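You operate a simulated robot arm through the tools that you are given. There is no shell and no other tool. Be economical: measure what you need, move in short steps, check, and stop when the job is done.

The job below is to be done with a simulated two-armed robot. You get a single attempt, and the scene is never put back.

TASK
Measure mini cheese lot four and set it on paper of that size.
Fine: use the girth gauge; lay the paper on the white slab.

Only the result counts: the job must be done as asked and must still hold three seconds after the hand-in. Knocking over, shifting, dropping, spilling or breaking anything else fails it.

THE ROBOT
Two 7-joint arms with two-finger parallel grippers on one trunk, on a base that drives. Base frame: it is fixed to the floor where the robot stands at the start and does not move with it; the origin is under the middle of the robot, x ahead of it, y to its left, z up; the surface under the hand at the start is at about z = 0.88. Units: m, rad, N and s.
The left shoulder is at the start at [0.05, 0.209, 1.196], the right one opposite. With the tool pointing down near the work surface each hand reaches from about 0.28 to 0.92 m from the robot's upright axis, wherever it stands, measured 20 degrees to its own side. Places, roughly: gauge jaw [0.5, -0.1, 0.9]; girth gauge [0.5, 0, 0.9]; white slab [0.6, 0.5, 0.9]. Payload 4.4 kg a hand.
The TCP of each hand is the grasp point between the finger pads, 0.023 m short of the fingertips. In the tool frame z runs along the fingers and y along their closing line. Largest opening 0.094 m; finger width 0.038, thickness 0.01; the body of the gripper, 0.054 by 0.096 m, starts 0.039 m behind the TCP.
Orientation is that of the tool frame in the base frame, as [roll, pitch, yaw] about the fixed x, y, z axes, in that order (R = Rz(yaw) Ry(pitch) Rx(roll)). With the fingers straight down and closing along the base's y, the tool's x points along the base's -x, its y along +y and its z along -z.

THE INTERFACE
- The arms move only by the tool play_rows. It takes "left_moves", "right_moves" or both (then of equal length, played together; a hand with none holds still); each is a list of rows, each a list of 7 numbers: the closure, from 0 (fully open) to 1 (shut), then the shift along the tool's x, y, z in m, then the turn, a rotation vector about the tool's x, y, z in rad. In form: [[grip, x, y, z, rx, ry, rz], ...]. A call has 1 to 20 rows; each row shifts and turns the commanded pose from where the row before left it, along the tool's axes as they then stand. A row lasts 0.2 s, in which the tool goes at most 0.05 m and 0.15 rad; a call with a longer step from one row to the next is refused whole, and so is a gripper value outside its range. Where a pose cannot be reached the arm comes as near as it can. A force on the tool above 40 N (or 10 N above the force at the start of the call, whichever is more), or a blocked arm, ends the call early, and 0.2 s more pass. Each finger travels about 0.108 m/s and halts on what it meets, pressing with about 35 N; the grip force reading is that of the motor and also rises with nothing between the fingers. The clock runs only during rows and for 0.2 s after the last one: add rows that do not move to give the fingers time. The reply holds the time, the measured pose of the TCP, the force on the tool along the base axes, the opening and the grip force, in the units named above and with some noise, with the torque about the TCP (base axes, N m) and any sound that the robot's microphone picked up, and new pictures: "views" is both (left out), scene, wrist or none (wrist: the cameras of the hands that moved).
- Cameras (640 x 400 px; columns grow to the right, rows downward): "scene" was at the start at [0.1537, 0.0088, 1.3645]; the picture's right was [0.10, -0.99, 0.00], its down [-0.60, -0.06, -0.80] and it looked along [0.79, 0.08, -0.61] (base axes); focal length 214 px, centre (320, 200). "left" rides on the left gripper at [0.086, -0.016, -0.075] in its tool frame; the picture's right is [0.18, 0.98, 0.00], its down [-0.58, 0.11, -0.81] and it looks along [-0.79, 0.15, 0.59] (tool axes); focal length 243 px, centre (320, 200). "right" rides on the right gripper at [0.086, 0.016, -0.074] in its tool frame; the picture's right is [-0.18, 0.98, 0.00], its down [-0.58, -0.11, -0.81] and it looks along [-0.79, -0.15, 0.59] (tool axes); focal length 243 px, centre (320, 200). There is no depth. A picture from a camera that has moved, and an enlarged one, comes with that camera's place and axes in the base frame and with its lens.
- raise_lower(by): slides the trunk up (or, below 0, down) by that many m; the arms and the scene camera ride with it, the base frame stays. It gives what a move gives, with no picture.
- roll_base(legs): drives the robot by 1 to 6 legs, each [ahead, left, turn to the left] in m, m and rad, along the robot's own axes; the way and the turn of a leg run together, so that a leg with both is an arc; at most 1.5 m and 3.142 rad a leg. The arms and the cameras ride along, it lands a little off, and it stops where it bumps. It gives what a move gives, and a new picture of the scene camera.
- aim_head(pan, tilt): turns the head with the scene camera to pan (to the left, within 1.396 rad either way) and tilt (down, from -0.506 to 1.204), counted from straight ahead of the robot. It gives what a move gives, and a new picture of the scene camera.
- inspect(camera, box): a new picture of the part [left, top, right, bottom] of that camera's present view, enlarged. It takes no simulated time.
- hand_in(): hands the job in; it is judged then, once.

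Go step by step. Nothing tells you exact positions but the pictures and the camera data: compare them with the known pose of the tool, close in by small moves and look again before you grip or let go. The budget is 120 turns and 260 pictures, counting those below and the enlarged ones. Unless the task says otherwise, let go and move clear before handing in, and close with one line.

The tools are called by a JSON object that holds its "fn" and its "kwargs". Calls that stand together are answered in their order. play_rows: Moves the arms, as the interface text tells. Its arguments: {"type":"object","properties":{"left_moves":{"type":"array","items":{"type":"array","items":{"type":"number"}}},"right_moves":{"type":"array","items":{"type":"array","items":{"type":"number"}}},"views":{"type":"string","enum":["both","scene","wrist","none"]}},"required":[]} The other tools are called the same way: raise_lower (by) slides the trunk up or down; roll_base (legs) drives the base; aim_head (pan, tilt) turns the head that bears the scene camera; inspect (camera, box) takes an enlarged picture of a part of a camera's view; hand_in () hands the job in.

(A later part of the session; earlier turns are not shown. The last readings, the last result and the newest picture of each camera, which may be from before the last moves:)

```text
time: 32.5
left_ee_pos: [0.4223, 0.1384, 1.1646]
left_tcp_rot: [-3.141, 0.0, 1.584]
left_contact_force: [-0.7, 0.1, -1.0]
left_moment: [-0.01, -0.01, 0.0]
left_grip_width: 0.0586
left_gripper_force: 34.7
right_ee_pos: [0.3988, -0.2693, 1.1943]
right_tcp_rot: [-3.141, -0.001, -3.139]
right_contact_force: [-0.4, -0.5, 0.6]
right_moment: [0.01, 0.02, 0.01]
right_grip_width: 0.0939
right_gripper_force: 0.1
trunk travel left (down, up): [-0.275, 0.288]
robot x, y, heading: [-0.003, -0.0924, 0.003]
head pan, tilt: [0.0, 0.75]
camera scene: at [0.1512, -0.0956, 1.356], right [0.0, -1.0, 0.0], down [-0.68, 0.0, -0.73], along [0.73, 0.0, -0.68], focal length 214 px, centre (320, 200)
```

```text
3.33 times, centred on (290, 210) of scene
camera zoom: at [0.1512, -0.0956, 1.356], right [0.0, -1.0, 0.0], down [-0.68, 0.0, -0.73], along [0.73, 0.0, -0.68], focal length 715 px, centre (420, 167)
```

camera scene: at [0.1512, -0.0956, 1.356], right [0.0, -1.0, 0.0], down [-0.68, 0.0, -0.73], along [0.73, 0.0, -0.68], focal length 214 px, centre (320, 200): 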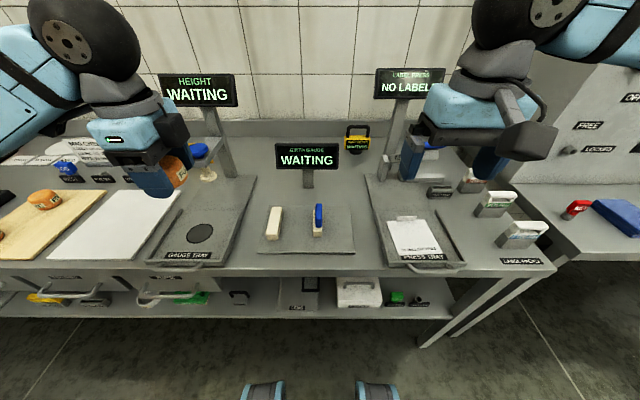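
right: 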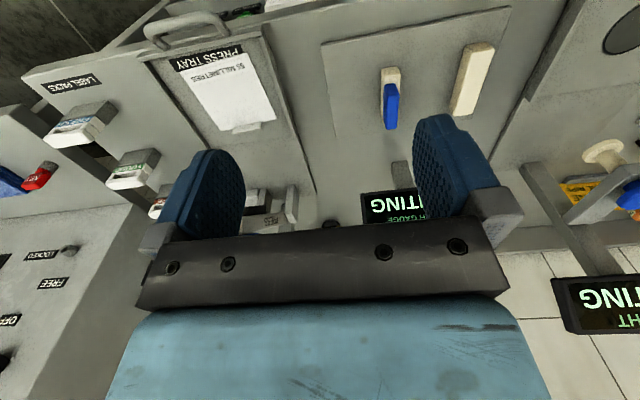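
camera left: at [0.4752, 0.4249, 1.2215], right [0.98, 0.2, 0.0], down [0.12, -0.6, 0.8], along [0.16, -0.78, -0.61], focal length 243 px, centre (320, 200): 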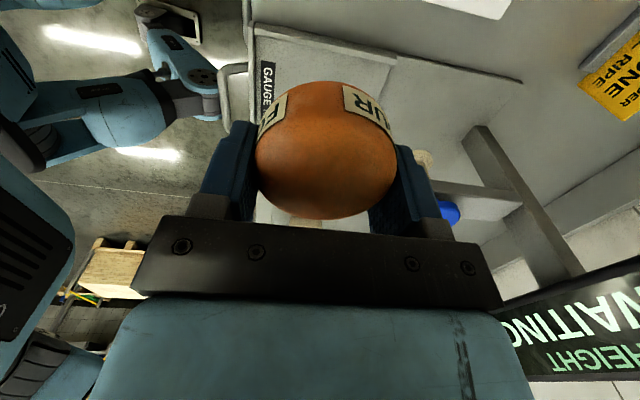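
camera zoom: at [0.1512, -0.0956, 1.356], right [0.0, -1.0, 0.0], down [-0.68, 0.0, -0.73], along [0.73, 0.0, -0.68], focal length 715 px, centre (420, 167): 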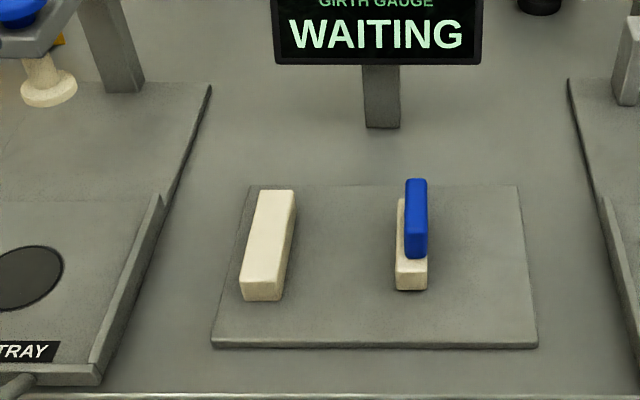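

Gauge geometry: the fixed jaw's inner face is at y≈0.014 and the moving one's at y≈-0.077, with the jaws spanning about x 0.50–0.58. I'll bring the cheese above (0.54, -0.031).

{"fn": "play_rows", "kwargs": {"left_moves": [[1, -0.034, 0.024, 0, 0, 0, -0.013], [1, -0.034, 0.024, 0, 0, 0, 0], [1, -0.034, 0.024, 0, 0, 0, 0], [1, -0.034, 0.024, 0, 0, 0, 0], [1, -0.034, 0.022, 0, 0, 0, 0], [1, 0, 0, 0.05, 0, 0, 0], [1, 0, 0, 0.05, 0, 0, 0], [1, 0, 0, 0.05, 0, 0, 0], [1, 0, 0, 0.03, 0, 0, 0], [1, 0, 0, 0, 0, 0, 0]]}}

{"fn": "inspect", "kwargs": {"camera": "scene", "box": [230, 150, 380, 260]}}

```text
time: 34.7
left_ee_pos: [0.5424, -0.0303, 0.9823]
left_tcp_rot: [-3.141, 0.002, 1.596]
left_contact_force: [0.0, -0.3, -1.2]
left_moment: [0.0, 0.02, -0.01]
left_grip_width: 0.059
left_gripper_force: 35.0
right_ee_pos: [0.3976, -0.2679, 1.1942]
right_tcp_rot: [-3.141, 0.0, -3.138]
right_contact_force: [-0.8, -0.6, -0.6]
right_moment: [0.01, 0.01, -0.01]
right_grip_width: 0.094
right_gripper_force: 0.1
trunk travel left (down, up): [-0.275, 0.288]
robot x, y, heading: [0.0014, -0.0969, -0.001]
head pan, tilt: [0.0, 0.75]
camera scene: at [0.1511, -0.0958, 1.356], right [0.0, -1.0, 0.0], down [-0.68, 0.0, -0.73], along [0.73, 0.0, -0.68], focal length 214 px, centre (320, 200)
camera left: at [0.5248, 0.056, 1.0576], right [0.98, 0.21, 0.0], down [0.12, -0.58, 0.81], along [0.17, -0.79, -0.59], focal length 243 px, centre (320, 200)
```

scene: 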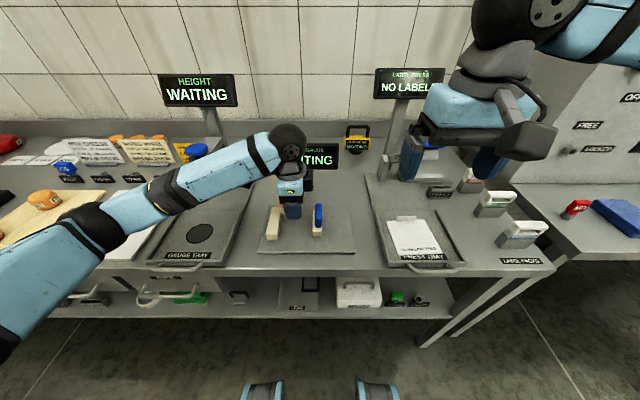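
left: 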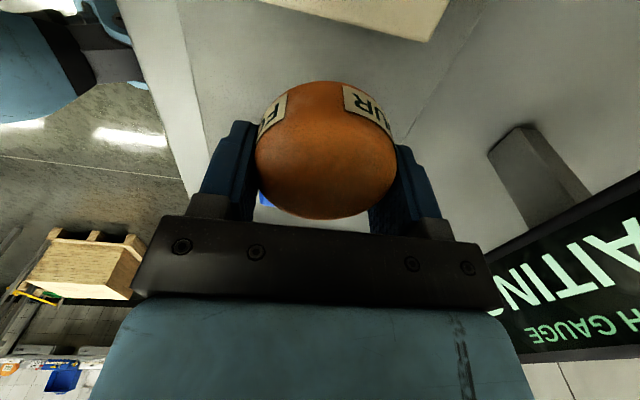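

```text
3.64 times, centred on (305, 205) of scene
camera zoom: at [0.1511, -0.0958, 1.356], right [0.0, -1.0, 0.0], down [-0.68, 0.0, -0.73], along [0.73, 0.0, -0.68], focal length 780 px, centre (374, 182)
```

zoom: 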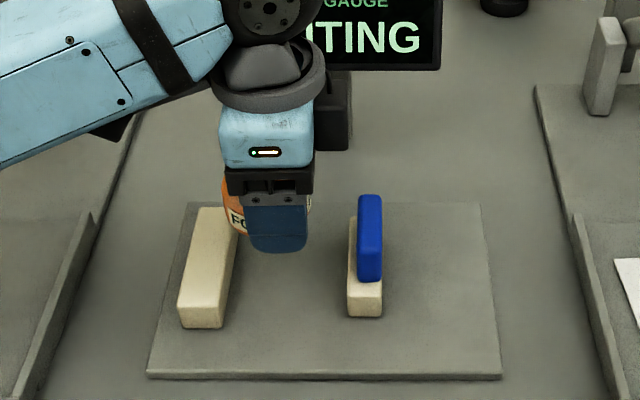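

The cheese sits about 8 mm to +y within the fingers, so I'll shift 7 mm right, straighten the yaw, and lower with care.

{"fn": "play_rows", "kwargs": {"left_moves": [[1, -0.007, 0, 0, 0, 0, 0.025], [1, 0, 0, 0.025, 0, 0, 0], [1, 0, 0, 0.025, 0, 0, 0], [1, 0, 0, 0, 0, 0, 0]]}}

{"fn": "inspect", "kwargs": {"camera": "scene", "box": [230, 150, 380, 260]}}

```text
time: 35.7
left_ee_pos: [0.5438, -0.037, 0.9329]
left_tcp_rot: [-3.141, 0.001, 1.571]
left_contact_force: [0.5, 0.2, -0.8]
left_moment: [-0.03, 0.02, 0.02]
left_grip_width: 0.0589
left_gripper_force: 35.0
right_ee_pos: [0.3972, -0.2683, 1.1938]
right_tcp_rot: [3.14, -0.001, -3.138]
right_contact_force: [0.2, -0.1, 0.3]
right_moment: [-0.01, 0.02, 0.01]
right_grip_width: 0.0941
right_gripper_force: 0.0
trunk travel left (down, up): [-0.275, 0.288]
robot x, y, heading: [-0.0004, -0.0961, 0.002]
head pan, tilt: [0.0, 0.75]
camera scene: at [0.151, -0.0957, 1.356], right [0.0, -1.0, 0.0], down [-0.68, 0.0, -0.73], along [0.73, 0.0, -0.68], focal length 214 px, centre (320, 200)
camera left: at [0.5274, 0.0492, 1.0081], right [0.98, 0.18, 0.0], down [0.11, -0.58, 0.81], along [0.15, -0.79, -0.59], focal length 243 px, centre (320, 200)
```

scene: 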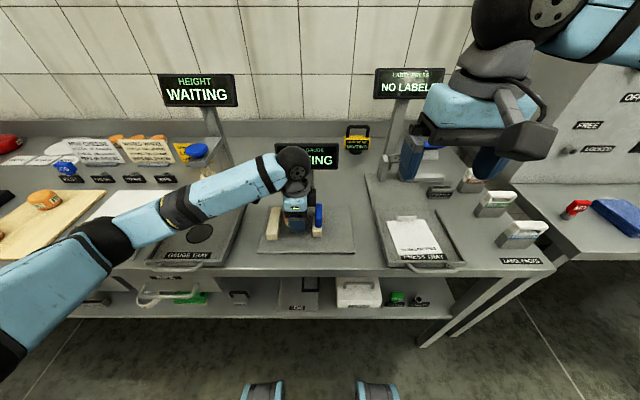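
left: 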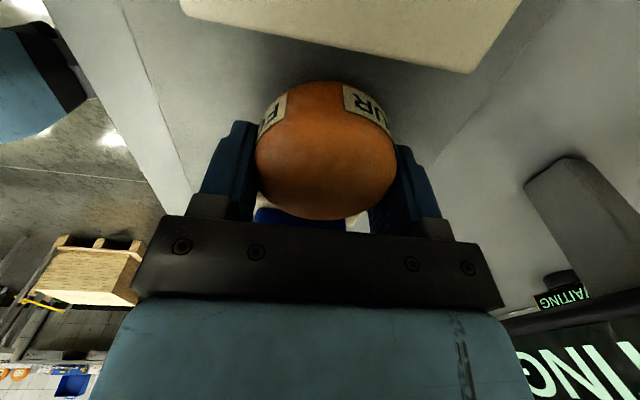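

```text
3.64 times, centred on (305, 205) of scene
camera zoom: at [0.151, -0.0957, 1.356], right [0.0, -1.0, 0.0], down [-0.68, 0.0, -0.73], along [0.73, 0.0, -0.68], focal length 780 px, centre (374, 182)
```

zoom: 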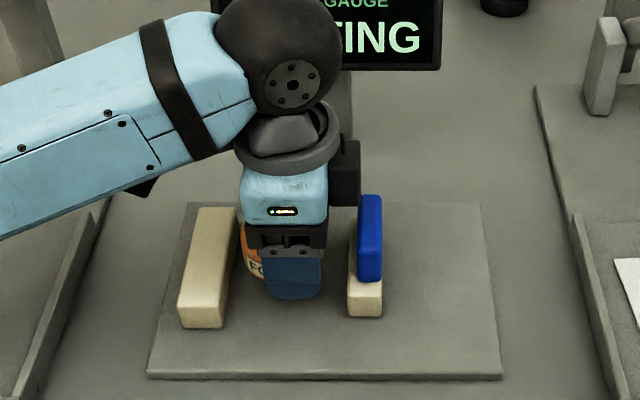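

The cheese is between the jaws. A dark box on the gripper's right side is close to the blue handle, so I'll look from the right wrist camera before going lower.

{"fn": "inspect", "kwargs": {"camera": "right", "box": [0, 0, 640, 400]}}

{"fn": "inspect", "kwargs": {"camera": "scene", "box": [285, 180, 335, 240]}}

```text
1.00 times, centred on (320, 200) of right (not enlarged: the box is as wide or as high as the picture)
camera zoom: at [0.3107, -0.2525, 1.2685], right [0.18, 0.98, 0.0], down [0.58, -0.11, 0.81], along [0.79, -0.15, -0.59], focal length 243 px, centre (320, 200)
```

zoom: 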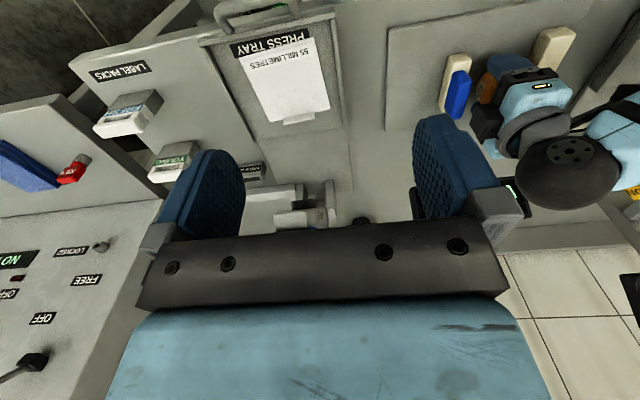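

```text
6.67 times, centred on (310, 210) of scene
camera zoom: at [0.151, -0.0957, 1.356], right [0.0, -1.0, 0.0], down [-0.68, 0.0, -0.73], along [0.73, 0.0, -0.68], focal length 1430 px, centre (387, 133)
```

zoom: 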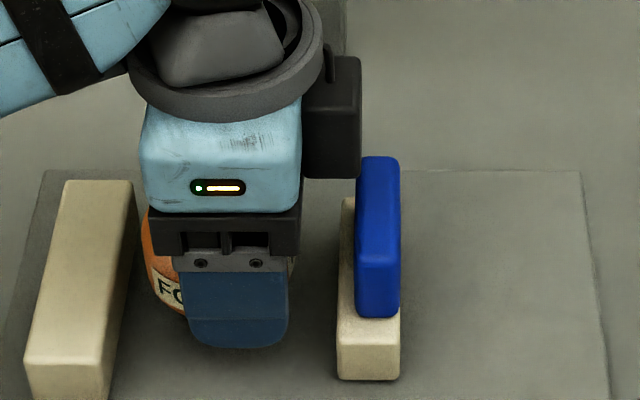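

The box sits well above the bracket, so the handle is clear. I'll lower in small steps until contact.

{"fn": "play_rows", "kwargs": {"left_moves": [[1, 0, 0, 0.004, 0, 0, 0], [1, 0, 0, 0.004, 0, 0, 0], [1, 0, 0, 0.003, 0, 0, 0], [1, 0, 0, 0, 0, 0, 0]], "views": "none"}}

{"fn": "inspect", "kwargs": {"camera": "scene", "box": [285, 180, 335, 240]}}

```text
time: 36.7
left_ee_pos: [0.5429, -0.0375, 0.9238]
left_tcp_rot: [3.14, 0.001, 1.571]
left_contact_force: [-0.1, 0.0, -0.9]
left_moment: [0.0, 0.04, -0.02]
left_grip_width: 0.059
left_gripper_force: 34.8
right_ee_pos: [0.3982, -0.2686, 1.1949]
right_tcp_rot: [-3.141, 0.001, -3.137]
right_contact_force: [0.0, 0.2, 0.3]
right_moment: [0.02, 0.02, -0.01]
right_grip_width: 0.094
right_gripper_force: 0.0
trunk travel left (down, up): [-0.275, 0.288]
robot x, y, heading: [0.0005, -0.0938, 0.003]
head pan, tilt: [0.0, 0.75]
```

```text
6.67 times, centred on (310, 210) of scene
camera zoom: at [0.1512, -0.0956, 1.356], right [0.0, -1.0, 0.0], down [-0.68, 0.0, -0.73], along [0.73, 0.0, -0.68], focal length 1430 px, centre (387, 133)
```

zoom: 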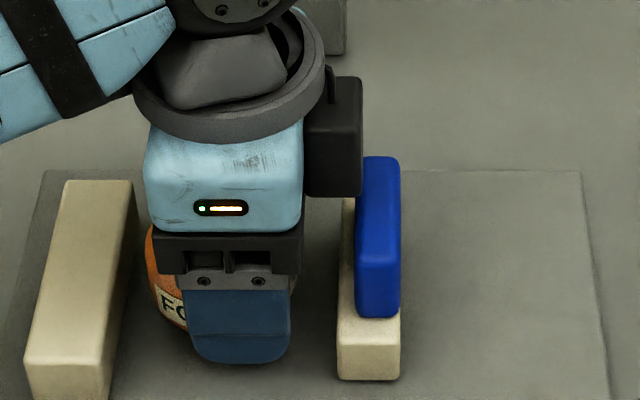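

{"fn": "play_rows", "kwargs": {"left_moves": [[1, 0, 0, 0.003, 0, 0, 0], [1, 0, 0, 0.002, 0, 0, 0], [1, 0, 0, 0.002, 0, 0, 0], [1, 0, 0, 0, 0, 0, 0]], "views": "none"}}

{"fn": "inspect", "kwargs": {"camera": "scene", "box": [285, 180, 335, 240]}}

```text
time: 37.7
left_ee_pos: [0.5419, -0.0373, 0.9172]
left_tcp_rot: [-3.139, 0.004, 1.57]
left_contact_force: [0.0, -0.1, -1.1]
left_moment: [-0.04, 0.01, -0.01]
left_grip_width: 0.0588
left_gripper_force: 35.2
right_ee_pos: [0.3981, -0.2685, 1.1941]
right_tcp_rot: [3.142, -0.001, -3.138]
right_contact_force: [0.3, -0.3, 0.0]
right_moment: [-0.02, -0.02, -0.02]
right_grip_width: 0.0942
right_gripper_force: 0.1
trunk travel left (down, up): [-0.275, 0.288]
robot x, y, heading: [-0.0004, -0.095, 0.006]
head pan, tilt: [0.0, 0.75]
```

```text
6.67 times, centred on (310, 210) of scene
camera zoom: at [0.1512, -0.0957, 1.356], right [0.0, -1.0, 0.0], down [-0.68, 0.0, -0.73], along [0.73, 0.0, -0.68], focal length 1430 px, centre (387, 133)
```

zoom: 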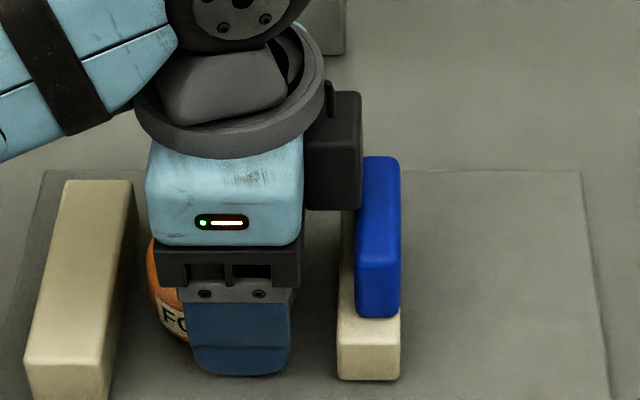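

{"fn": "play_rows", "kwargs": {"left_moves": [[1, 0, 0, 0.002, 0, 0, 0], [1, 0, 0, 0.002, 0, 0, 0], [1, 0, 0, 0.002, 0, 0, 0], [1, 0, 0, 0, 0, 0, 0]], "views": "none"}}

{"fn": "inspect", "kwargs": {"camera": "scene", "box": [285, 180, 335, 240]}}

```text
time: 38.9
left_ee_pos: [0.5425, -0.0366, 0.9157]
left_tcp_rot: [3.135, 0.004, 1.572]
left_contact_force: [-7.6, 3.1, 14.2]
left_moment: [0.31, 0.67, -0.07]
left_grip_width: 0.0588
left_gripper_force: 34.8
right_ee_pos: [0.3963, -0.2678, 1.1949]
right_tcp_rot: [3.141, 0.005, -3.139]
right_contact_force: [0.4, -0.7, -0.2]
right_moment: [-0.01, 0.01, 0.01]
right_grip_width: 0.0939
right_gripper_force: 0.1
trunk travel left (down, up): [-0.275, 0.288]
robot x, y, heading: [0.0037, -0.0937, 0.005]
head pan, tilt: [0.0, 0.75]
stopped in row 4 (left hand): the force on the tool passed its limit at 41 N (the readings are from after the stop); the commanded pose is now the measured one
```

```text
6.67 times, centred on (310, 210) of scene
camera zoom: at [0.1492, -0.0952, 1.3559], right [0.0, -1.0, 0.0], down [-0.68, 0.0, -0.73], along [0.73, 0.0, -0.68], focal length 1430 px, centre (387, 133)
```

zoom: 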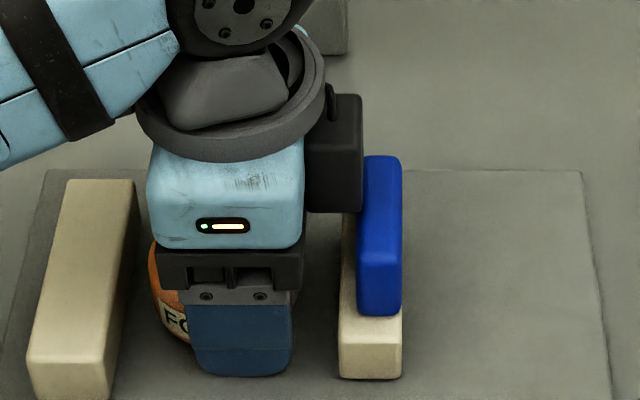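

Cheese is on the plate. I'll release, go straight up, then pull the left hand clear to the left.

{"fn": "play_rows", "kwargs": {"left_moves": [[0.5, 0, 0, -0.0005, 0, 0, 0], [0, 0, 0, 0, 0, 0, 0], [0, 0, 0, 0, 0, 0, 0], [0, 0, 0, -0.02, 0, 0, 0], [0, 0, 0, -0.04, 0, 0, 0], [0, 0, 0, -0.05, 0, 0, 0], [0, 0, 0, -0.05, 0, 0, 0], [0, 0, 0, -0.04, 0, 0, 0], [0, 0.03, -0.03, -0.02, 0, 0, 0], [0, 0.04, -0.03, 0, 0, 0, 0], [0, 0.04, -0.03, 0, 0, 0, 0], [0, 0.04, -0.02, 0, 0, 0, 0], [0, 0.04, 0, 0, 0, 0, 0]], "views": "scene"}}

{"fn": "inspect", "kwargs": {"camera": "scene", "box": [250, 180, 370, 260]}}

```text
time: 41.7
left_ee_pos: [0.4336, 0.1563, 1.1328]
left_tcp_rot: [3.137, 0.005, 1.571]
left_contact_force: [0.0, -0.1, 0.0]
left_moment: [-0.06, 0.02, 0.0]
left_grip_width: 0.094
left_gripper_force: 0.0
right_ee_pos: [0.3974, -0.2669, 1.194]
right_tcp_rot: [3.141, 0.002, -3.137]
right_contact_force: [-0.6, 0.0, -0.1]
right_moment: [0.0, 0.0, -0.01]
right_grip_width: 0.0939
right_gripper_force: 0.1
trunk travel left (down, up): [-0.275, 0.288]
robot x, y, heading: [-0.0005, -0.0961, 0.005]
head pan, tilt: [0.0, 0.75]
camera scene: at [0.1507, -0.0943, 1.3561], right [0.0, -1.0, 0.0], down [-0.68, 0.0, -0.73], along [0.73, 0.0, -0.68], focal length 214 px, centre (320, 200)
```

scene: 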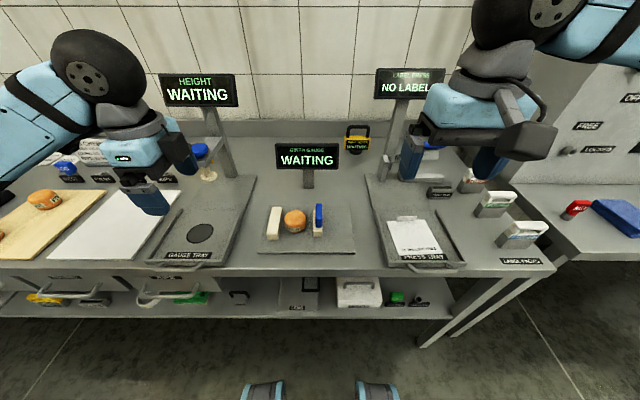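

```text
5.00 times, centred on (310, 220) of scene
camera zoom: at [0.1507, -0.0943, 1.3561], right [0.0, -1.0, 0.0], down [-0.68, 0.0, -0.73], along [0.73, 0.0, -0.68], focal length 1072 px, centre (370, 100)
```

zoom: 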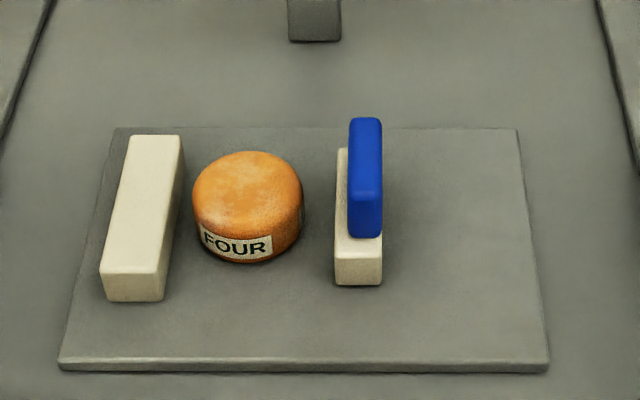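

FOUR stands upright between the jaws. I'll bring the right hand above the blue handle at about (0.545, -0.093) with fingers partly closed.

{"fn": "play_rows", "kwargs": {"right_moves": [[0.3, -0.0296, 0.0344, 0, 0, 0, 0], [0.575, -0.0296, 0.0344, 0, 0, 0, 0], [0.575, -0.0296, 0.0344, 0, 0, 0, 0], [0.575, -0.0296, 0.0344, 0, 0, 0, 0], [0.575, -0.0296, 0.0344, 0, 0, 0, 0], [0.575, 0, 0, 0.05, 0, 0, 0], [0.575, 0, 0, 0.05, 0, 0, 0], [0.575, 0, 0, 0.05, 0, 0, 0], [0.575, 0, 0, 0.04, 0, 0, 0], [0.575, 0, 0, 0, 0, 0, 0]]}}

{"fn": "inspect", "kwargs": {"camera": "scene", "box": [250, 170, 370, 250]}}

```text
time: 43.9
left_ee_pos: [0.4331, 0.1545, 1.1334]
left_tcp_rot: [3.137, 0.003, 1.573]
left_contact_force: [0.4, -0.1, 0.5]
left_moment: [-0.03, -0.01, 0.01]
left_grip_width: 0.0939
left_gripper_force: 0.1
right_ee_pos: [0.5471, -0.0961, 1.0033]
right_tcp_rot: [-3.141, 0.003, -3.138]
right_contact_force: [0.3, 0.3, 0.5]
right_moment: [-0.03, 0.0, -0.03]
right_grip_width: 0.0398
right_gripper_force: 0.1
trunk travel left (down, up): [-0.275, 0.288]
robot x, y, heading: [0.0031, -0.0961, 0.002]
head pan, tilt: [0.0, 0.75]
camera scene: at [0.1509, -0.0954, 1.356], right [0.0, -1.0, 0.0], down [-0.68, 0.0, -0.73], along [0.73, 0.0, -0.68], focal length 214 px, centre (320, 200)
camera right: at [0.4585, -0.0805, 1.0777], right [0.18, 0.98, 0.0], down [0.58, -0.11, 0.81], along [0.79, -0.15, -0.59], focal length 243 px, centre (320, 200)
```

scene: 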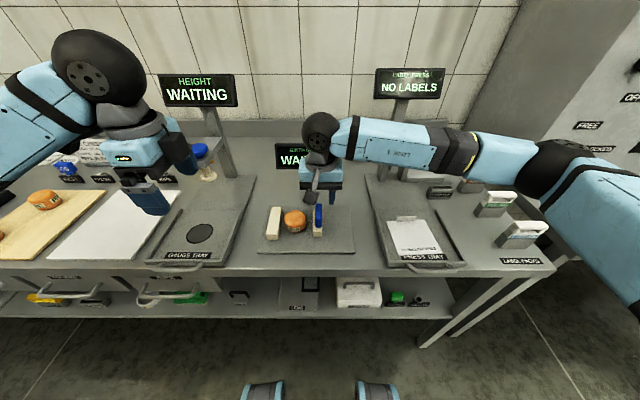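
right: 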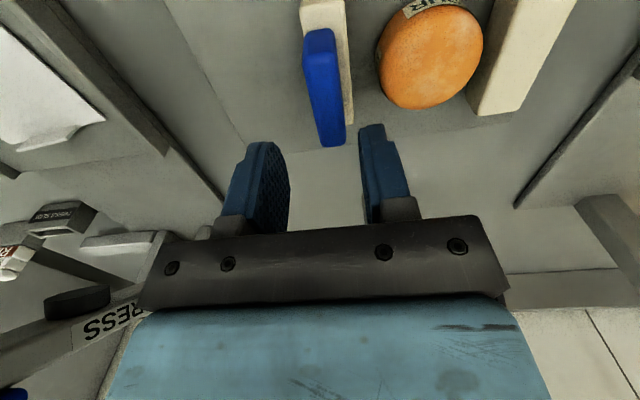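

```text
5.00 times, centred on (310, 210) of scene
camera zoom: at [0.1509, -0.0954, 1.356], right [0.0, -1.0, 0.0], down [-0.68, 0.0, -0.73], along [0.73, 0.0, -0.68], focal length 1072 px, centre (370, 150)
```

zoom: 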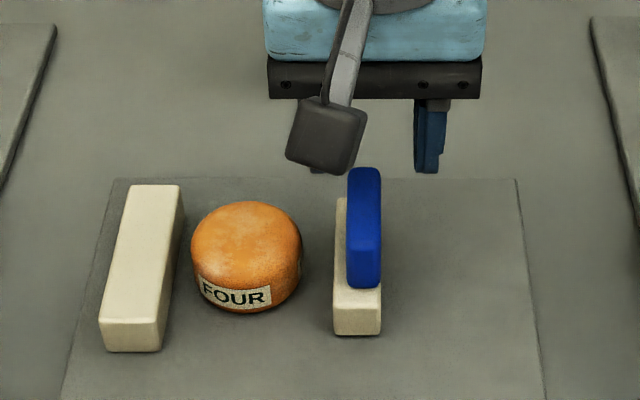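

Handle top spans about x 0.50–0.565 at y≈-0.091. I'll adjust x by -12 mm and descend to grip height.

{"fn": "play_rows", "kwargs": {"right_moves": [[0.575, 0.012, 0.002, 0.02, 0, 0, 0], [0.575, 0, 0, 0.02, 0, 0, 0], [0.575, 0, 0, 0, 0, 0, 0]]}}

{"fn": "inspect", "kwargs": {"camera": "scene", "box": [250, 170, 370, 250]}}

```text
time: 44.7
left_ee_pos: [0.4337, 0.155, 1.1321]
left_tcp_rot: [3.137, 0.002, 1.57]
left_contact_force: [0.3, -1.0, 0.1]
left_moment: [-0.04, -0.01, 0.02]
left_grip_width: 0.0937
left_gripper_force: 0.0
right_ee_pos: [0.5337, -0.0944, 0.9633]
right_tcp_rot: [-3.141, 0.001, -3.139]
right_contact_force: [-0.8, 0.6, 0.8]
right_moment: [0.01, -0.03, -0.01]
right_grip_width: 0.0401
right_gripper_force: 0.1
trunk travel left (down, up): [-0.275, 0.288]
robot x, y, heading: [0.0045, -0.0999, 0.003]
head pan, tilt: [0.0, 0.75]
camera scene: at [0.151, -0.0955, 1.356], right [0.0, -1.0, 0.0], down [-0.68, 0.0, -0.73], along [0.73, 0.0, -0.68], focal length 214 px, centre (320, 200)
camera right: at [0.4461, -0.0783, 1.0384], right [0.18, 0.98, 0.0], down [0.58, -0.11, 0.81], along [0.79, -0.15, -0.59], focal length 243 px, centre (320, 200)
```

scene: 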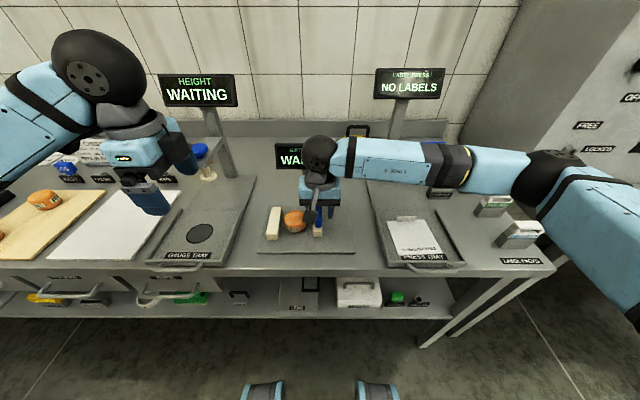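
right: 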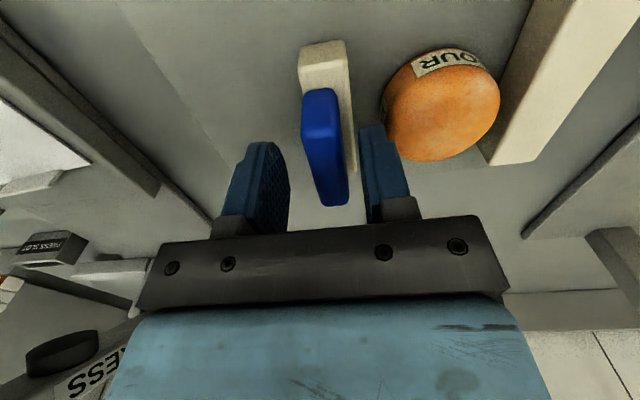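

```text
5.00 times, centred on (310, 210) of scene
camera zoom: at [0.151, -0.0955, 1.356], right [0.0, -1.0, 0.0], down [-0.68, 0.0, -0.73], along [0.73, 0.0, -0.68], focal length 1072 px, centre (370, 150)
```

zoom: 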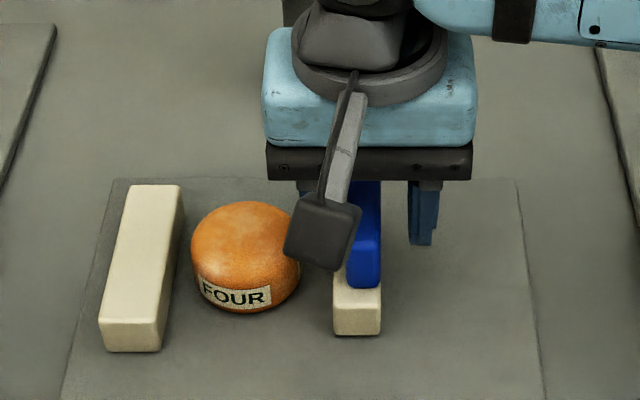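

The handle is between the fingers with the cheese clear. I'll lower 13 mm and close on the handle.

{"fn": "play_rows", "kwargs": {"right_moves": [[0.575, 0, 0, 0.007, 0, 0, 0], [0.575, 0, 0, 0.006, 0, 0, 0], [0.575, 0, 0, 0, 0, 0, 0], [1, 0, 0, 0, 0, 0, 0], [1, 0, 0, 0, 0, 0, 0], [1, 0, 0, 0, 0, 0, 0]]}}

```text
time: 46.1
left_ee_pos: [0.4338, 0.1569, 1.1321]
left_tcp_rot: [3.139, 0.005, 1.572]
left_contact_force: [0.9, 0.5, -0.5]
left_moment: [0.0, -0.05, 0.0]
left_grip_width: 0.0942
left_gripper_force: 0.1
right_ee_pos: [0.5332, -0.0915, 0.9514]
right_tcp_rot: [3.14, 0.001, -3.138]
right_contact_force: [2.1, 19.5, -1.6]
right_moment: [0.31, -0.04, -1.07]
right_grip_width: 0.0177
right_gripper_force: 45.0
trunk travel left (down, up): [-0.275, 0.288]
robot x, y, heading: [0.004, -0.0958, 0.006]
head pan, tilt: [0.0, 0.75]
camera scene: at [0.1516, -0.0933, 1.3559], right [0.0, -1.0, 0.0], down [-0.68, 0.0, -0.73], along [0.73, 0.0, -0.68], focal length 214 px, centre (320, 200)
camera right: at [0.4465, -0.0757, 1.0254], right [0.18, 0.98, 0.0], down [0.58, -0.11, 0.81], along [0.79, -0.15, -0.59], focal length 243 px, centre (320, 200)
```

scene: 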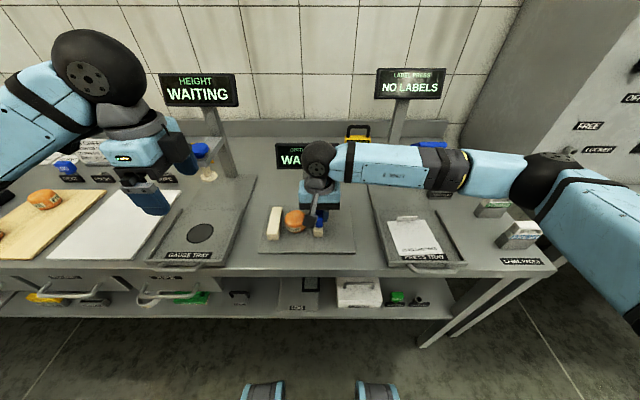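
right: 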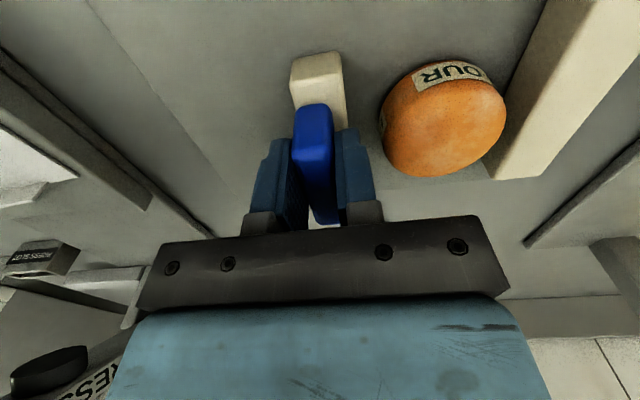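

The handle is gripped. I'll slide the jaw toward +y.

{"fn": "play_rows", "kwargs": {"right_moves": [[1, 0, 0.006, 0, 0, 0, 0], [1, 0, 0.006, 0, 0, 0, 0], [1, 0, 0.006, 0, 0, 0, 0], [1, 0, 0.004, 0, 0, 0, 0], [1, 0, 0, 0, 0, 0, 0]]}}

{"fn": "inspect", "kwargs": {"camera": "scene", "box": [250, 130, 370, 250]}}

```text
time: 47.3
left_ee_pos: [0.4349, 0.1543, 1.1329]
left_tcp_rot: [3.14, 0.004, 1.57]
left_contact_force: [-0.2, -0.1, -0.4]
left_moment: [0.02, -0.03, -0.01]
left_grip_width: 0.0941
left_gripper_force: 0.2
right_ee_pos: [0.5336, -0.0717, 0.9518]
right_tcp_rot: [3.142, 0.001, -3.14]
right_contact_force: [-0.6, -1.5, 0.6]
right_moment: [-0.08, 0.1, -0.67]
right_grip_width: 0.0177
right_gripper_force: 44.7
trunk travel left (down, up): [-0.275, 0.288]
robot x, y, heading: [0.0008, -0.0984, -0.002]
head pan, tilt: [0.0, 0.75]
camera scene: at [0.1511, -0.0957, 1.356], right [0.0, -1.0, 0.0], down [-0.68, 0.0, -0.73], along [0.73, 0.0, -0.68], focal length 214 px, centre (320, 200)
camera right: at [0.4465, -0.0558, 1.0254], right [0.18, 0.98, 0.0], down [0.58, -0.11, 0.81], along [0.79, -0.15, -0.59], focal length 243 px, centre (320, 200)
```

scene: 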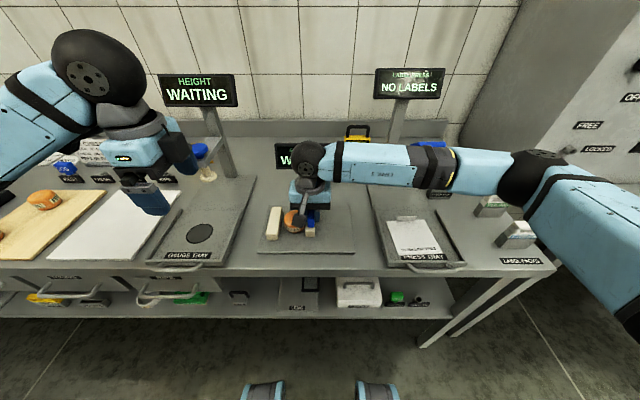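
right: 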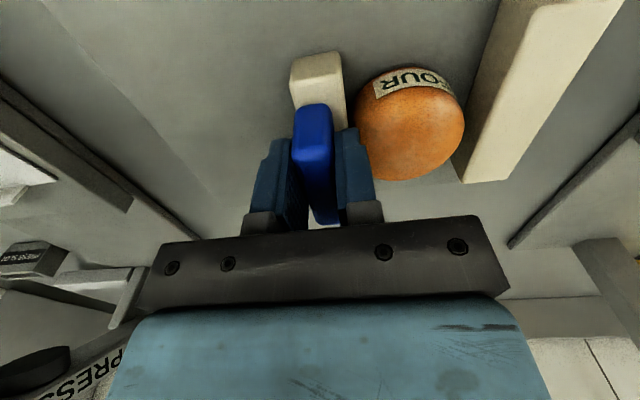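

```text
3.33 times, centred on (310, 190) of scene
camera zoom: at [0.1511, -0.0957, 1.356], right [0.0, -1.0, 0.0], down [-0.68, 0.0, -0.73], along [0.73, 0.0, -0.68], focal length 715 px, centre (353, 233)
```

zoom: 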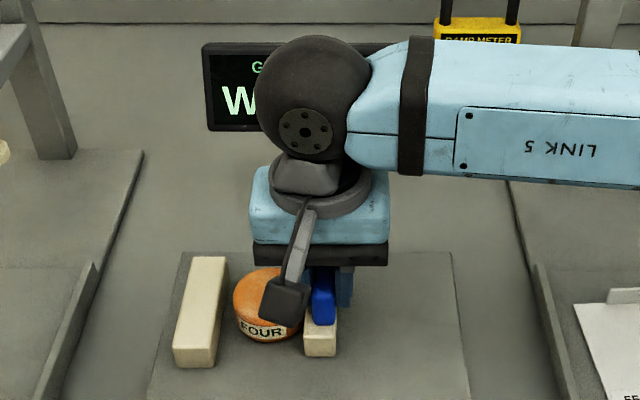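

Cheese not touched yet. I'll continue in small steps until the force rises.

{"fn": "play_rows", "kwargs": {"right_moves": [[1, 0, 0.003, 0, 0, 0, 0], [1, 0, 0.003, 0, 0, 0, 0], [1, 0, 0.002, 0, 0, 0, 0], [1, 0, 0.001, 0, 0, 0, 0], [1, 0, 0, 0, 0, 0, 0]], "views": "wrist"}}

{"fn": "inspect", "kwargs": {"camera": "scene", "box": [250, 130, 370, 250]}}

```text
time: 48.5
left_ee_pos: [0.4335, 0.1551, 1.1333]
left_tcp_rot: [3.139, 0.005, 1.57]
left_contact_force: [-1.0, -0.1, -0.3]
left_moment: [0.0, 0.0, 0.0]
left_grip_width: 0.0944
left_gripper_force: 0.1
right_ee_pos: [0.5338, -0.062, 0.9518]
right_tcp_rot: [3.141, -0.001, -3.139]
right_contact_force: [0.3, -1.0, 1.1]
right_moment: [0.04, 0.06, -0.81]
right_grip_width: 0.0178
right_gripper_force: 44.9
trunk travel left (down, up): [-0.275, 0.288]
robot x, y, heading: [0.0012, -0.0964, 0.005]
head pan, tilt: [0.0, 0.75]
camera right: at [0.4465, -0.047, 1.0254], right [0.18, 0.98, 0.0], down [0.58, -0.11, 0.81], along [0.79, -0.15, -0.59], focal length 243 px, centre (320, 200)
```

right: 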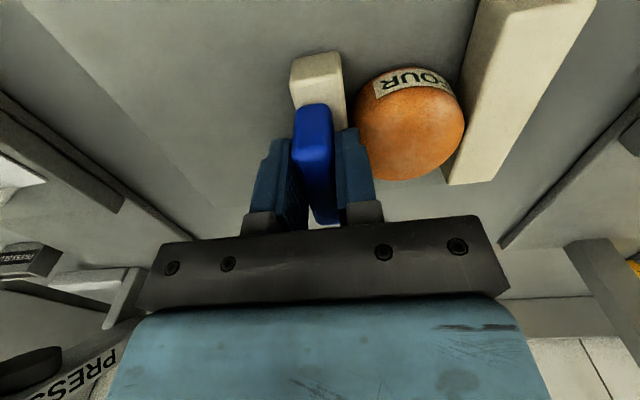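

```text
3.33 times, centred on (310, 190) of scene
camera zoom: at [0.1511, -0.0957, 1.356], right [0.0, -1.0, 0.0], down [-0.68, 0.0, -0.73], along [0.73, 0.0, -0.68], focal length 715 px, centre (353, 233)
```

zoom: 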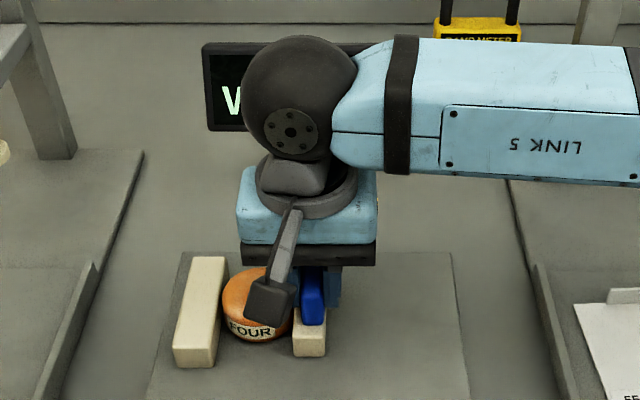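

The cheese now moves with the jaw. I'll zoom to check whether the jaw, not my finger, is touching it.

{"fn": "inspect", "kwargs": {"camera": "right", "box": [260, 40, 480, 240]}}

{"fn": "inspect", "kwargs": {"camera": "scene", "box": [280, 200, 330, 245]}}

{"fn": "inspect", "kwargs": {"camera": "left", "box": [160, 0, 480, 200]}}

```text
2.00 times, centred on (370, 140) of right
camera zoom: at [0.4465, -0.047, 1.0254], right [0.18, 0.98, 0.0], down [0.58, -0.11, 0.81], along [0.79, -0.15, -0.59], focal length 485 px, centre (220, 320)
```

zoom: 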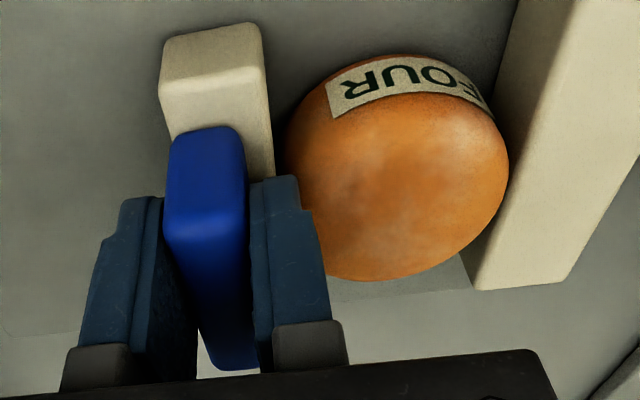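

```text
8.89 times, centred on (305, 222) of scene
camera zoom: at [0.1511, -0.0957, 1.356], right [0.0, -1.0, 0.0], down [-0.68, 0.0, -0.73], along [0.73, 0.0, -0.68], focal length 1906 px, centre (453, 0)
```

zoom: 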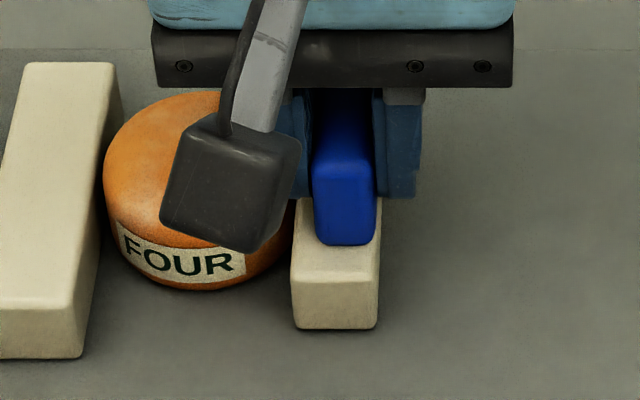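

```text
2.00 times, centred on (320, 100) of left
camera zoom: at [0.4182, 0.2414, 1.2071], right [0.98, 0.18, 0.0], down [0.11, -0.58, 0.81], along [0.15, -0.79, -0.59], focal length 485 px, centre (320, 400)
```

zoom: 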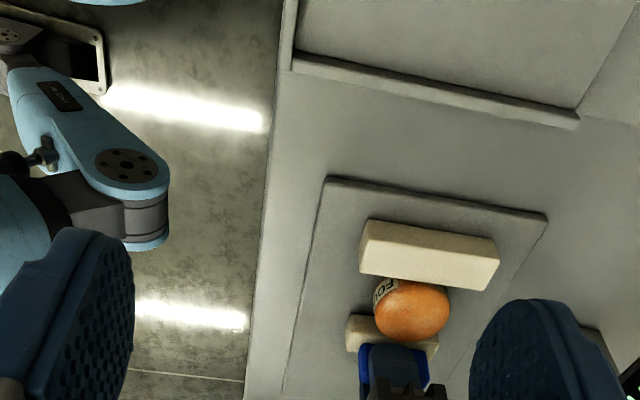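

It looks like my left finger, rather than the jaw, is touching the cheese's top edge. I'll ease the grip slightly, shift away, rise, and instead push the handle from its outer side with closed fingers.

{"fn": "play_rows", "kwargs": {"right_moves": [[0.77, 0, -0.002, 0, 0, 0, 0], [0.77, 0, -0.0005, 0, 0, 0, 0], [0.77, 0, 0, -0.01, 0, 0, 0], [0.77, 0, 0, -0.02, 0, 0, 0], [0.77, 0, 0, -0.02, 0, 0, 0], [1, 0, -0.03, 0, 0, 0, 0], [1, 0, -0.01, 0, 0, 0, 0], [1, 0, 0, 0, 0, 0, 0]], "views": "wrist"}}

{"fn": "inspect", "kwargs": {"camera": "scene", "box": [260, 180, 350, 250]}}

```text
time: 50.3
left_ee_pos: [0.4336, 0.1559, 1.1335]
left_tcp_rot: [3.14, 0.003, 1.57]
left_contact_force: [0.0, 0.1, 0.2]
left_moment: [-0.01, 0.0, 0.04]
left_grip_width: 0.0939
left_gripper_force: 0.1
right_ee_pos: [0.5339, -0.1064, 1.0013]
right_tcp_rot: [3.141, 0.0, -3.139]
right_contact_force: [-0.1, -0.4, 0.1]
right_moment: [-0.03, 0.02, -0.02]
right_grip_width: 0.0
right_gripper_force: 34.7
trunk travel left (down, up): [-0.275, 0.288]
robot x, y, heading: [0.0027, -0.0975, 0.003]
head pan, tilt: [0.0, 0.75]
camera right: at [0.4464, -0.0896, 1.0762], right [0.18, 0.98, 0.0], down [0.58, -0.11, 0.81], along [0.79, -0.15, -0.59], focal length 243 px, centre (320, 200)
```

right: 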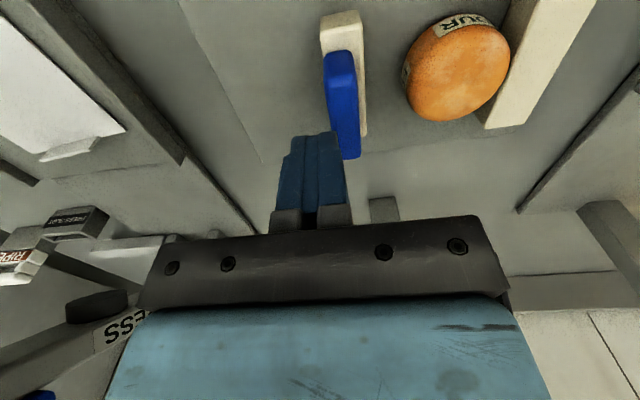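

```text
5.71 times, centred on (305, 215) of scene
camera zoom: at [0.1513, -0.0958, 1.356], right [0.0, -1.0, 0.0], down [-0.68, 0.0, -0.73], along [0.73, 0.0, -0.68], focal length 1226 px, centre (406, 114)
```

zoom: 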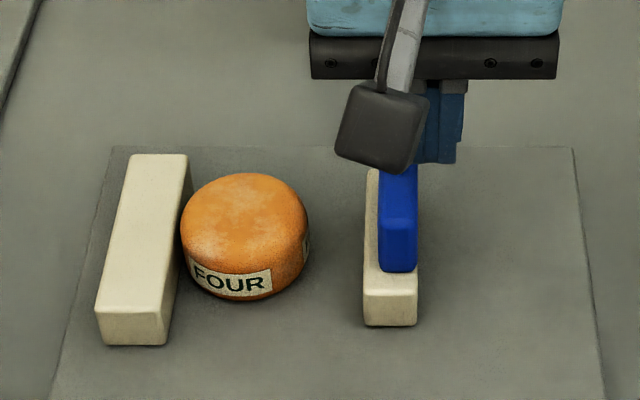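

The jaw is sprung and went back to open, so the reading must be taken while I hold it closed. I'll lower the closed fingers outside the handle and push.

{"fn": "play_rows", "kwargs": {"right_moves": [[1, 0, -0.02, 0, 0, 0, 0], [1, 0, 0, 0.025, 0, 0, 0], [1, 0, 0, 0.025, 0, 0, 0], [1, 0, 0, 0, 0, 0, 0]], "views": "wrist"}}

{"fn": "play_rows", "kwargs": {"left_moves": [[0, 0, 0, 0, 0, 0, -0.145], [0, 0, 0, 0, 0, 0, -0.145], [0, 0, 0, 0, 0, 0, -0.145], [0, 0, 0, 0, 0, 0, -0.145], [0, 0, 0, 0, 0, 0, -0.145], [0, 0, 0, 0, 0, 0, -0.145], [0, 0, 0, 0, 0, 0, -0.145], [0, 0, 0, 0, 0, 0, -0.145], [0, 0, 0, 0, 0, 0, -0.145], [0, 0, 0, 0, 0, 0, -0.145], [0, 0, 0, 0, 0, 0, -0.12]], "views": "wrist"}}

```text
time: 51.3
left_ee_pos: [0.4341, 0.1548, 1.1322]
left_tcp_rot: [3.14, 0.002, 1.571]
left_contact_force: [0.3, 0.9, 0.3]
left_moment: [0.01, 0.05, 0.01]
left_grip_width: 0.0941
left_gripper_force: 0.1
right_ee_pos: [0.5334, -0.125, 0.952]
right_tcp_rot: [-3.141, -0.001, -3.139]
right_contact_force: [0.1, -0.2, 0.4]
right_moment: [-0.02, -0.03, -0.01]
right_grip_width: 0.0001
right_gripper_force: 34.8
trunk travel left (down, up): [-0.275, 0.288]
robot x, y, heading: [-0.0018, -0.0941, 0.007]
head pan, tilt: [0.0, 0.75]
camera right: at [0.4466, -0.1097, 1.0262], right [0.18, 0.98, 0.0], down [0.58, -0.11, 0.81], along [0.79, -0.15, -0.59], focal length 243 px, centre (320, 200)
```

right: 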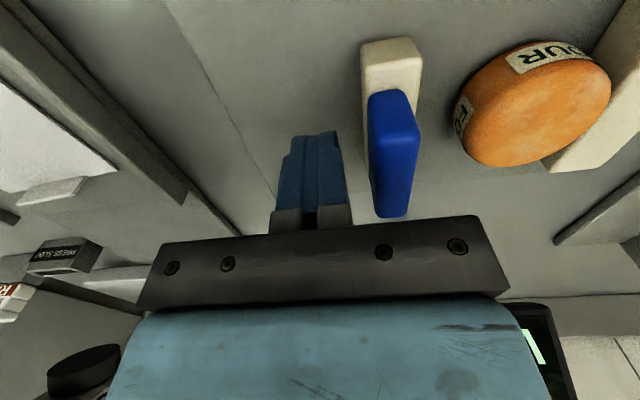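

```text
time: 53.7
left_ee_pos: [0.4338, 0.1541, 1.1332]
left_tcp_rot: [-3.137, 0.002, -3.138]
left_contact_force: [0.1, -0.4, -0.1]
left_moment: [0.02, -0.01, 0.01]
left_grip_width: 0.0938
left_gripper_force: 0.2
right_ee_pos: [0.533, -0.1256, 0.9523]
right_tcp_rot: [-3.142, 0.001, -3.138]
right_contact_force: [-0.2, 0.2, 0.4]
right_moment: [0.05, -0.02, -0.01]
right_grip_width: 0.0
right_gripper_force: 34.5
trunk travel left (down, up): [-0.275, 0.288]
robot x, y, heading: [0.002, -0.0912, 0.005]
head pan, tilt: [0.0, 0.75]
camera left: at [0.3472, 0.1374, 1.2072], right [-0.19, 0.98, 0.0], down [0.58, 0.11, 0.81], along [0.79, 0.15, -0.59], focal length 243 px, centre (320, 200)
```

left: 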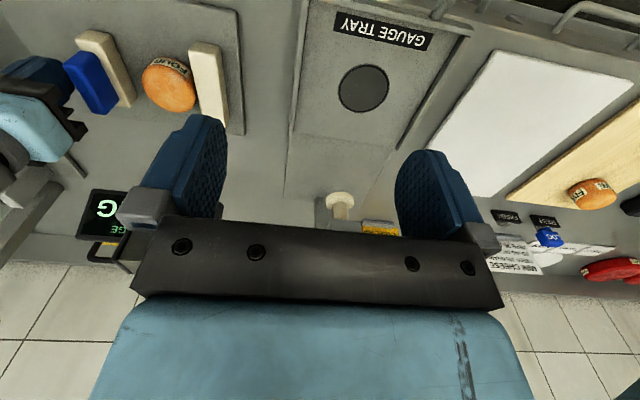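

Pushing the handle now, while turning the left hand a bit so its camera can see the display.

{"fn": "play_rows", "kwargs": {"right_moves": [[1, 0, 0.008, 0, 0, 0, 0], [1, 0, 0.006, 0, 0, 0, 0], [1, 0, 0.006, 0, 0, 0, 0], [1, 0, 0.005, 0, 0, 0, 0], [1, 0, 0.005, 0, 0, 0, 0], [1, 0, 0, 0, 0, 0, 0]], "left_moves": [[0, 0, 0, 0, 0, 0, 0.12], [0, 0, 0, 0, 0, 0, 0.12], [0, 0, 0, 0, 0, 0, 0.12], [0, 0, 0, 0, 0, 0, 0.12], [0, 0, 0, 0, 0, 0, 0.12], [0, 0, 0, 0, 0, 0, 0]], "views": "wrist"}}

```text
time: 55.1
left_ee_pos: [0.4343, 0.154, 1.1327]
left_tcp_rot: [3.141, 0.004, 2.539]
left_contact_force: [0.8, -0.7, 0.8]
left_moment: [-0.01, 0.01, 0.01]
left_grip_width: 0.094
left_gripper_force: 0.2
right_ee_pos: [0.5331, -0.0951, 0.9489]
right_tcp_rot: [-3.141, -0.001, -3.138]
right_contact_force: [-0.1, -0.2, 1.1]
right_moment: [0.0, 0.01, -0.02]
right_grip_width: 0.0
right_gripper_force: 35.0
trunk travel left (down, up): [-0.275, 0.288]
robot x, y, heading: [0.0031, -0.0968, 0.005]
head pan, tilt: [0.0, 0.75]
camera right: at [0.4466, -0.0797, 1.0254], right [0.18, 0.98, 0.0], down [0.58, -0.11, 0.81], along [0.79, -0.15, -0.59], focal length 243 px, centre (320, 200)
camera left: at [0.353, 0.1893, 1.2069], right [0.4, 0.91, 0.0], down [0.54, -0.24, 0.81], along [0.74, -0.33, -0.59], focal length 243 px, centre (320, 200)
```

right: 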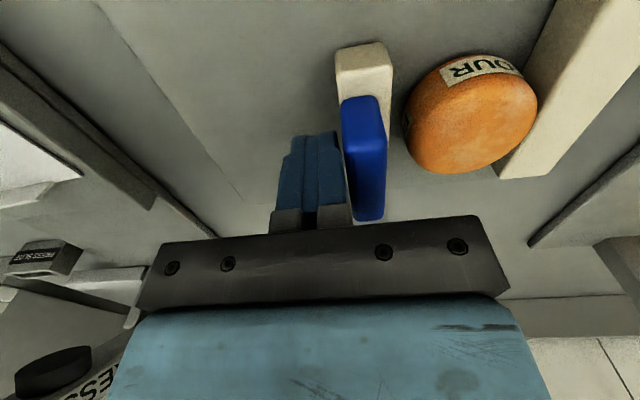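
left: 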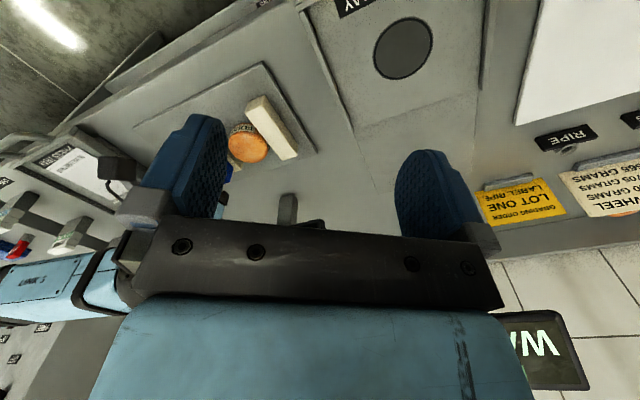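

The jaw moves with the push. I'll turn the left hand the other way to see the display and keep pushing to contact.

{"fn": "play_rows", "kwargs": {"right_moves": [[1, 0, 0.005, 0, 0, 0, 0], [1, 0, 0.004, 0, 0, 0, 0], [1, 0, 0.003, 0, 0, 0, 0], [1, 0, 0.002, 0, 0, 0, 0], [1, 0, 0, 0, 0, 0, 0], [1, 0, 0, 0, 0, 0, 0]], "left_moves": [[0, 0, 0, 0, 0, 0, -0.14], [0, 0, 0, 0, 0, 0, -0.14], [0, 0, 0, 0, 0, 0, -0.14], [0, 0, 0, 0, 0, 0, -0.14], [0, 0, 0, 0, 0, 0, -0.14], [0, 0, 0, 0, 0, 0, -0.14]], "views": "wrist"}}

```text
time: 56.5
left_ee_pos: [0.4338, 0.1531, 1.1327]
left_tcp_rot: [-3.137, 0.002, -2.901]
left_contact_force: [-0.7, -0.2, 1.1]
left_moment: [0.01, 0.02, 0.0]
left_grip_width: 0.0939
left_gripper_force: 0.1
right_ee_pos: [0.5335, -0.0819, 0.9513]
right_tcp_rot: [-3.141, -0.001, -3.141]
right_contact_force: [0.1, -7.3, -1.3]
right_moment: [-0.02, 0.01, -0.08]
right_grip_width: 0.0002
right_gripper_force: 35.3
trunk travel left (down, up): [-0.275, 0.288]
robot x, y, heading: [-0.0029, -0.0966, 0.004]
head pan, tilt: [0.0, 0.75]
camera right: at [0.4467, -0.0663, 1.0254], right [0.18, 0.98, 0.0], down [0.58, -0.11, 0.81], along [0.79, -0.15, -0.59], focal length 243 px, centre (320, 200)
camera left: at [0.3535, 0.1163, 1.2074], right [-0.41, 0.91, 0.0], down [0.54, 0.25, 0.81], along [0.74, 0.33, -0.59], focal length 243 px, centre (320, 200)
```

right: 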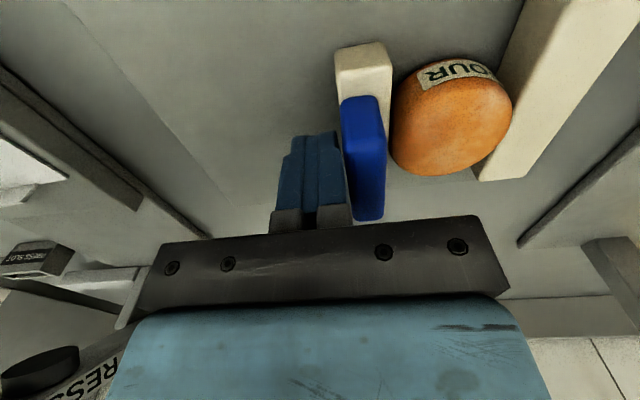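
left: 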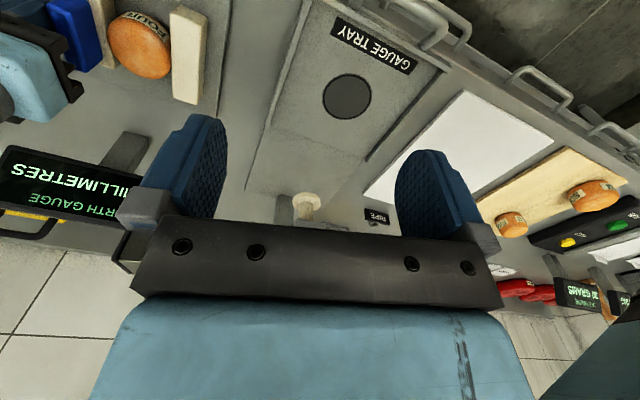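

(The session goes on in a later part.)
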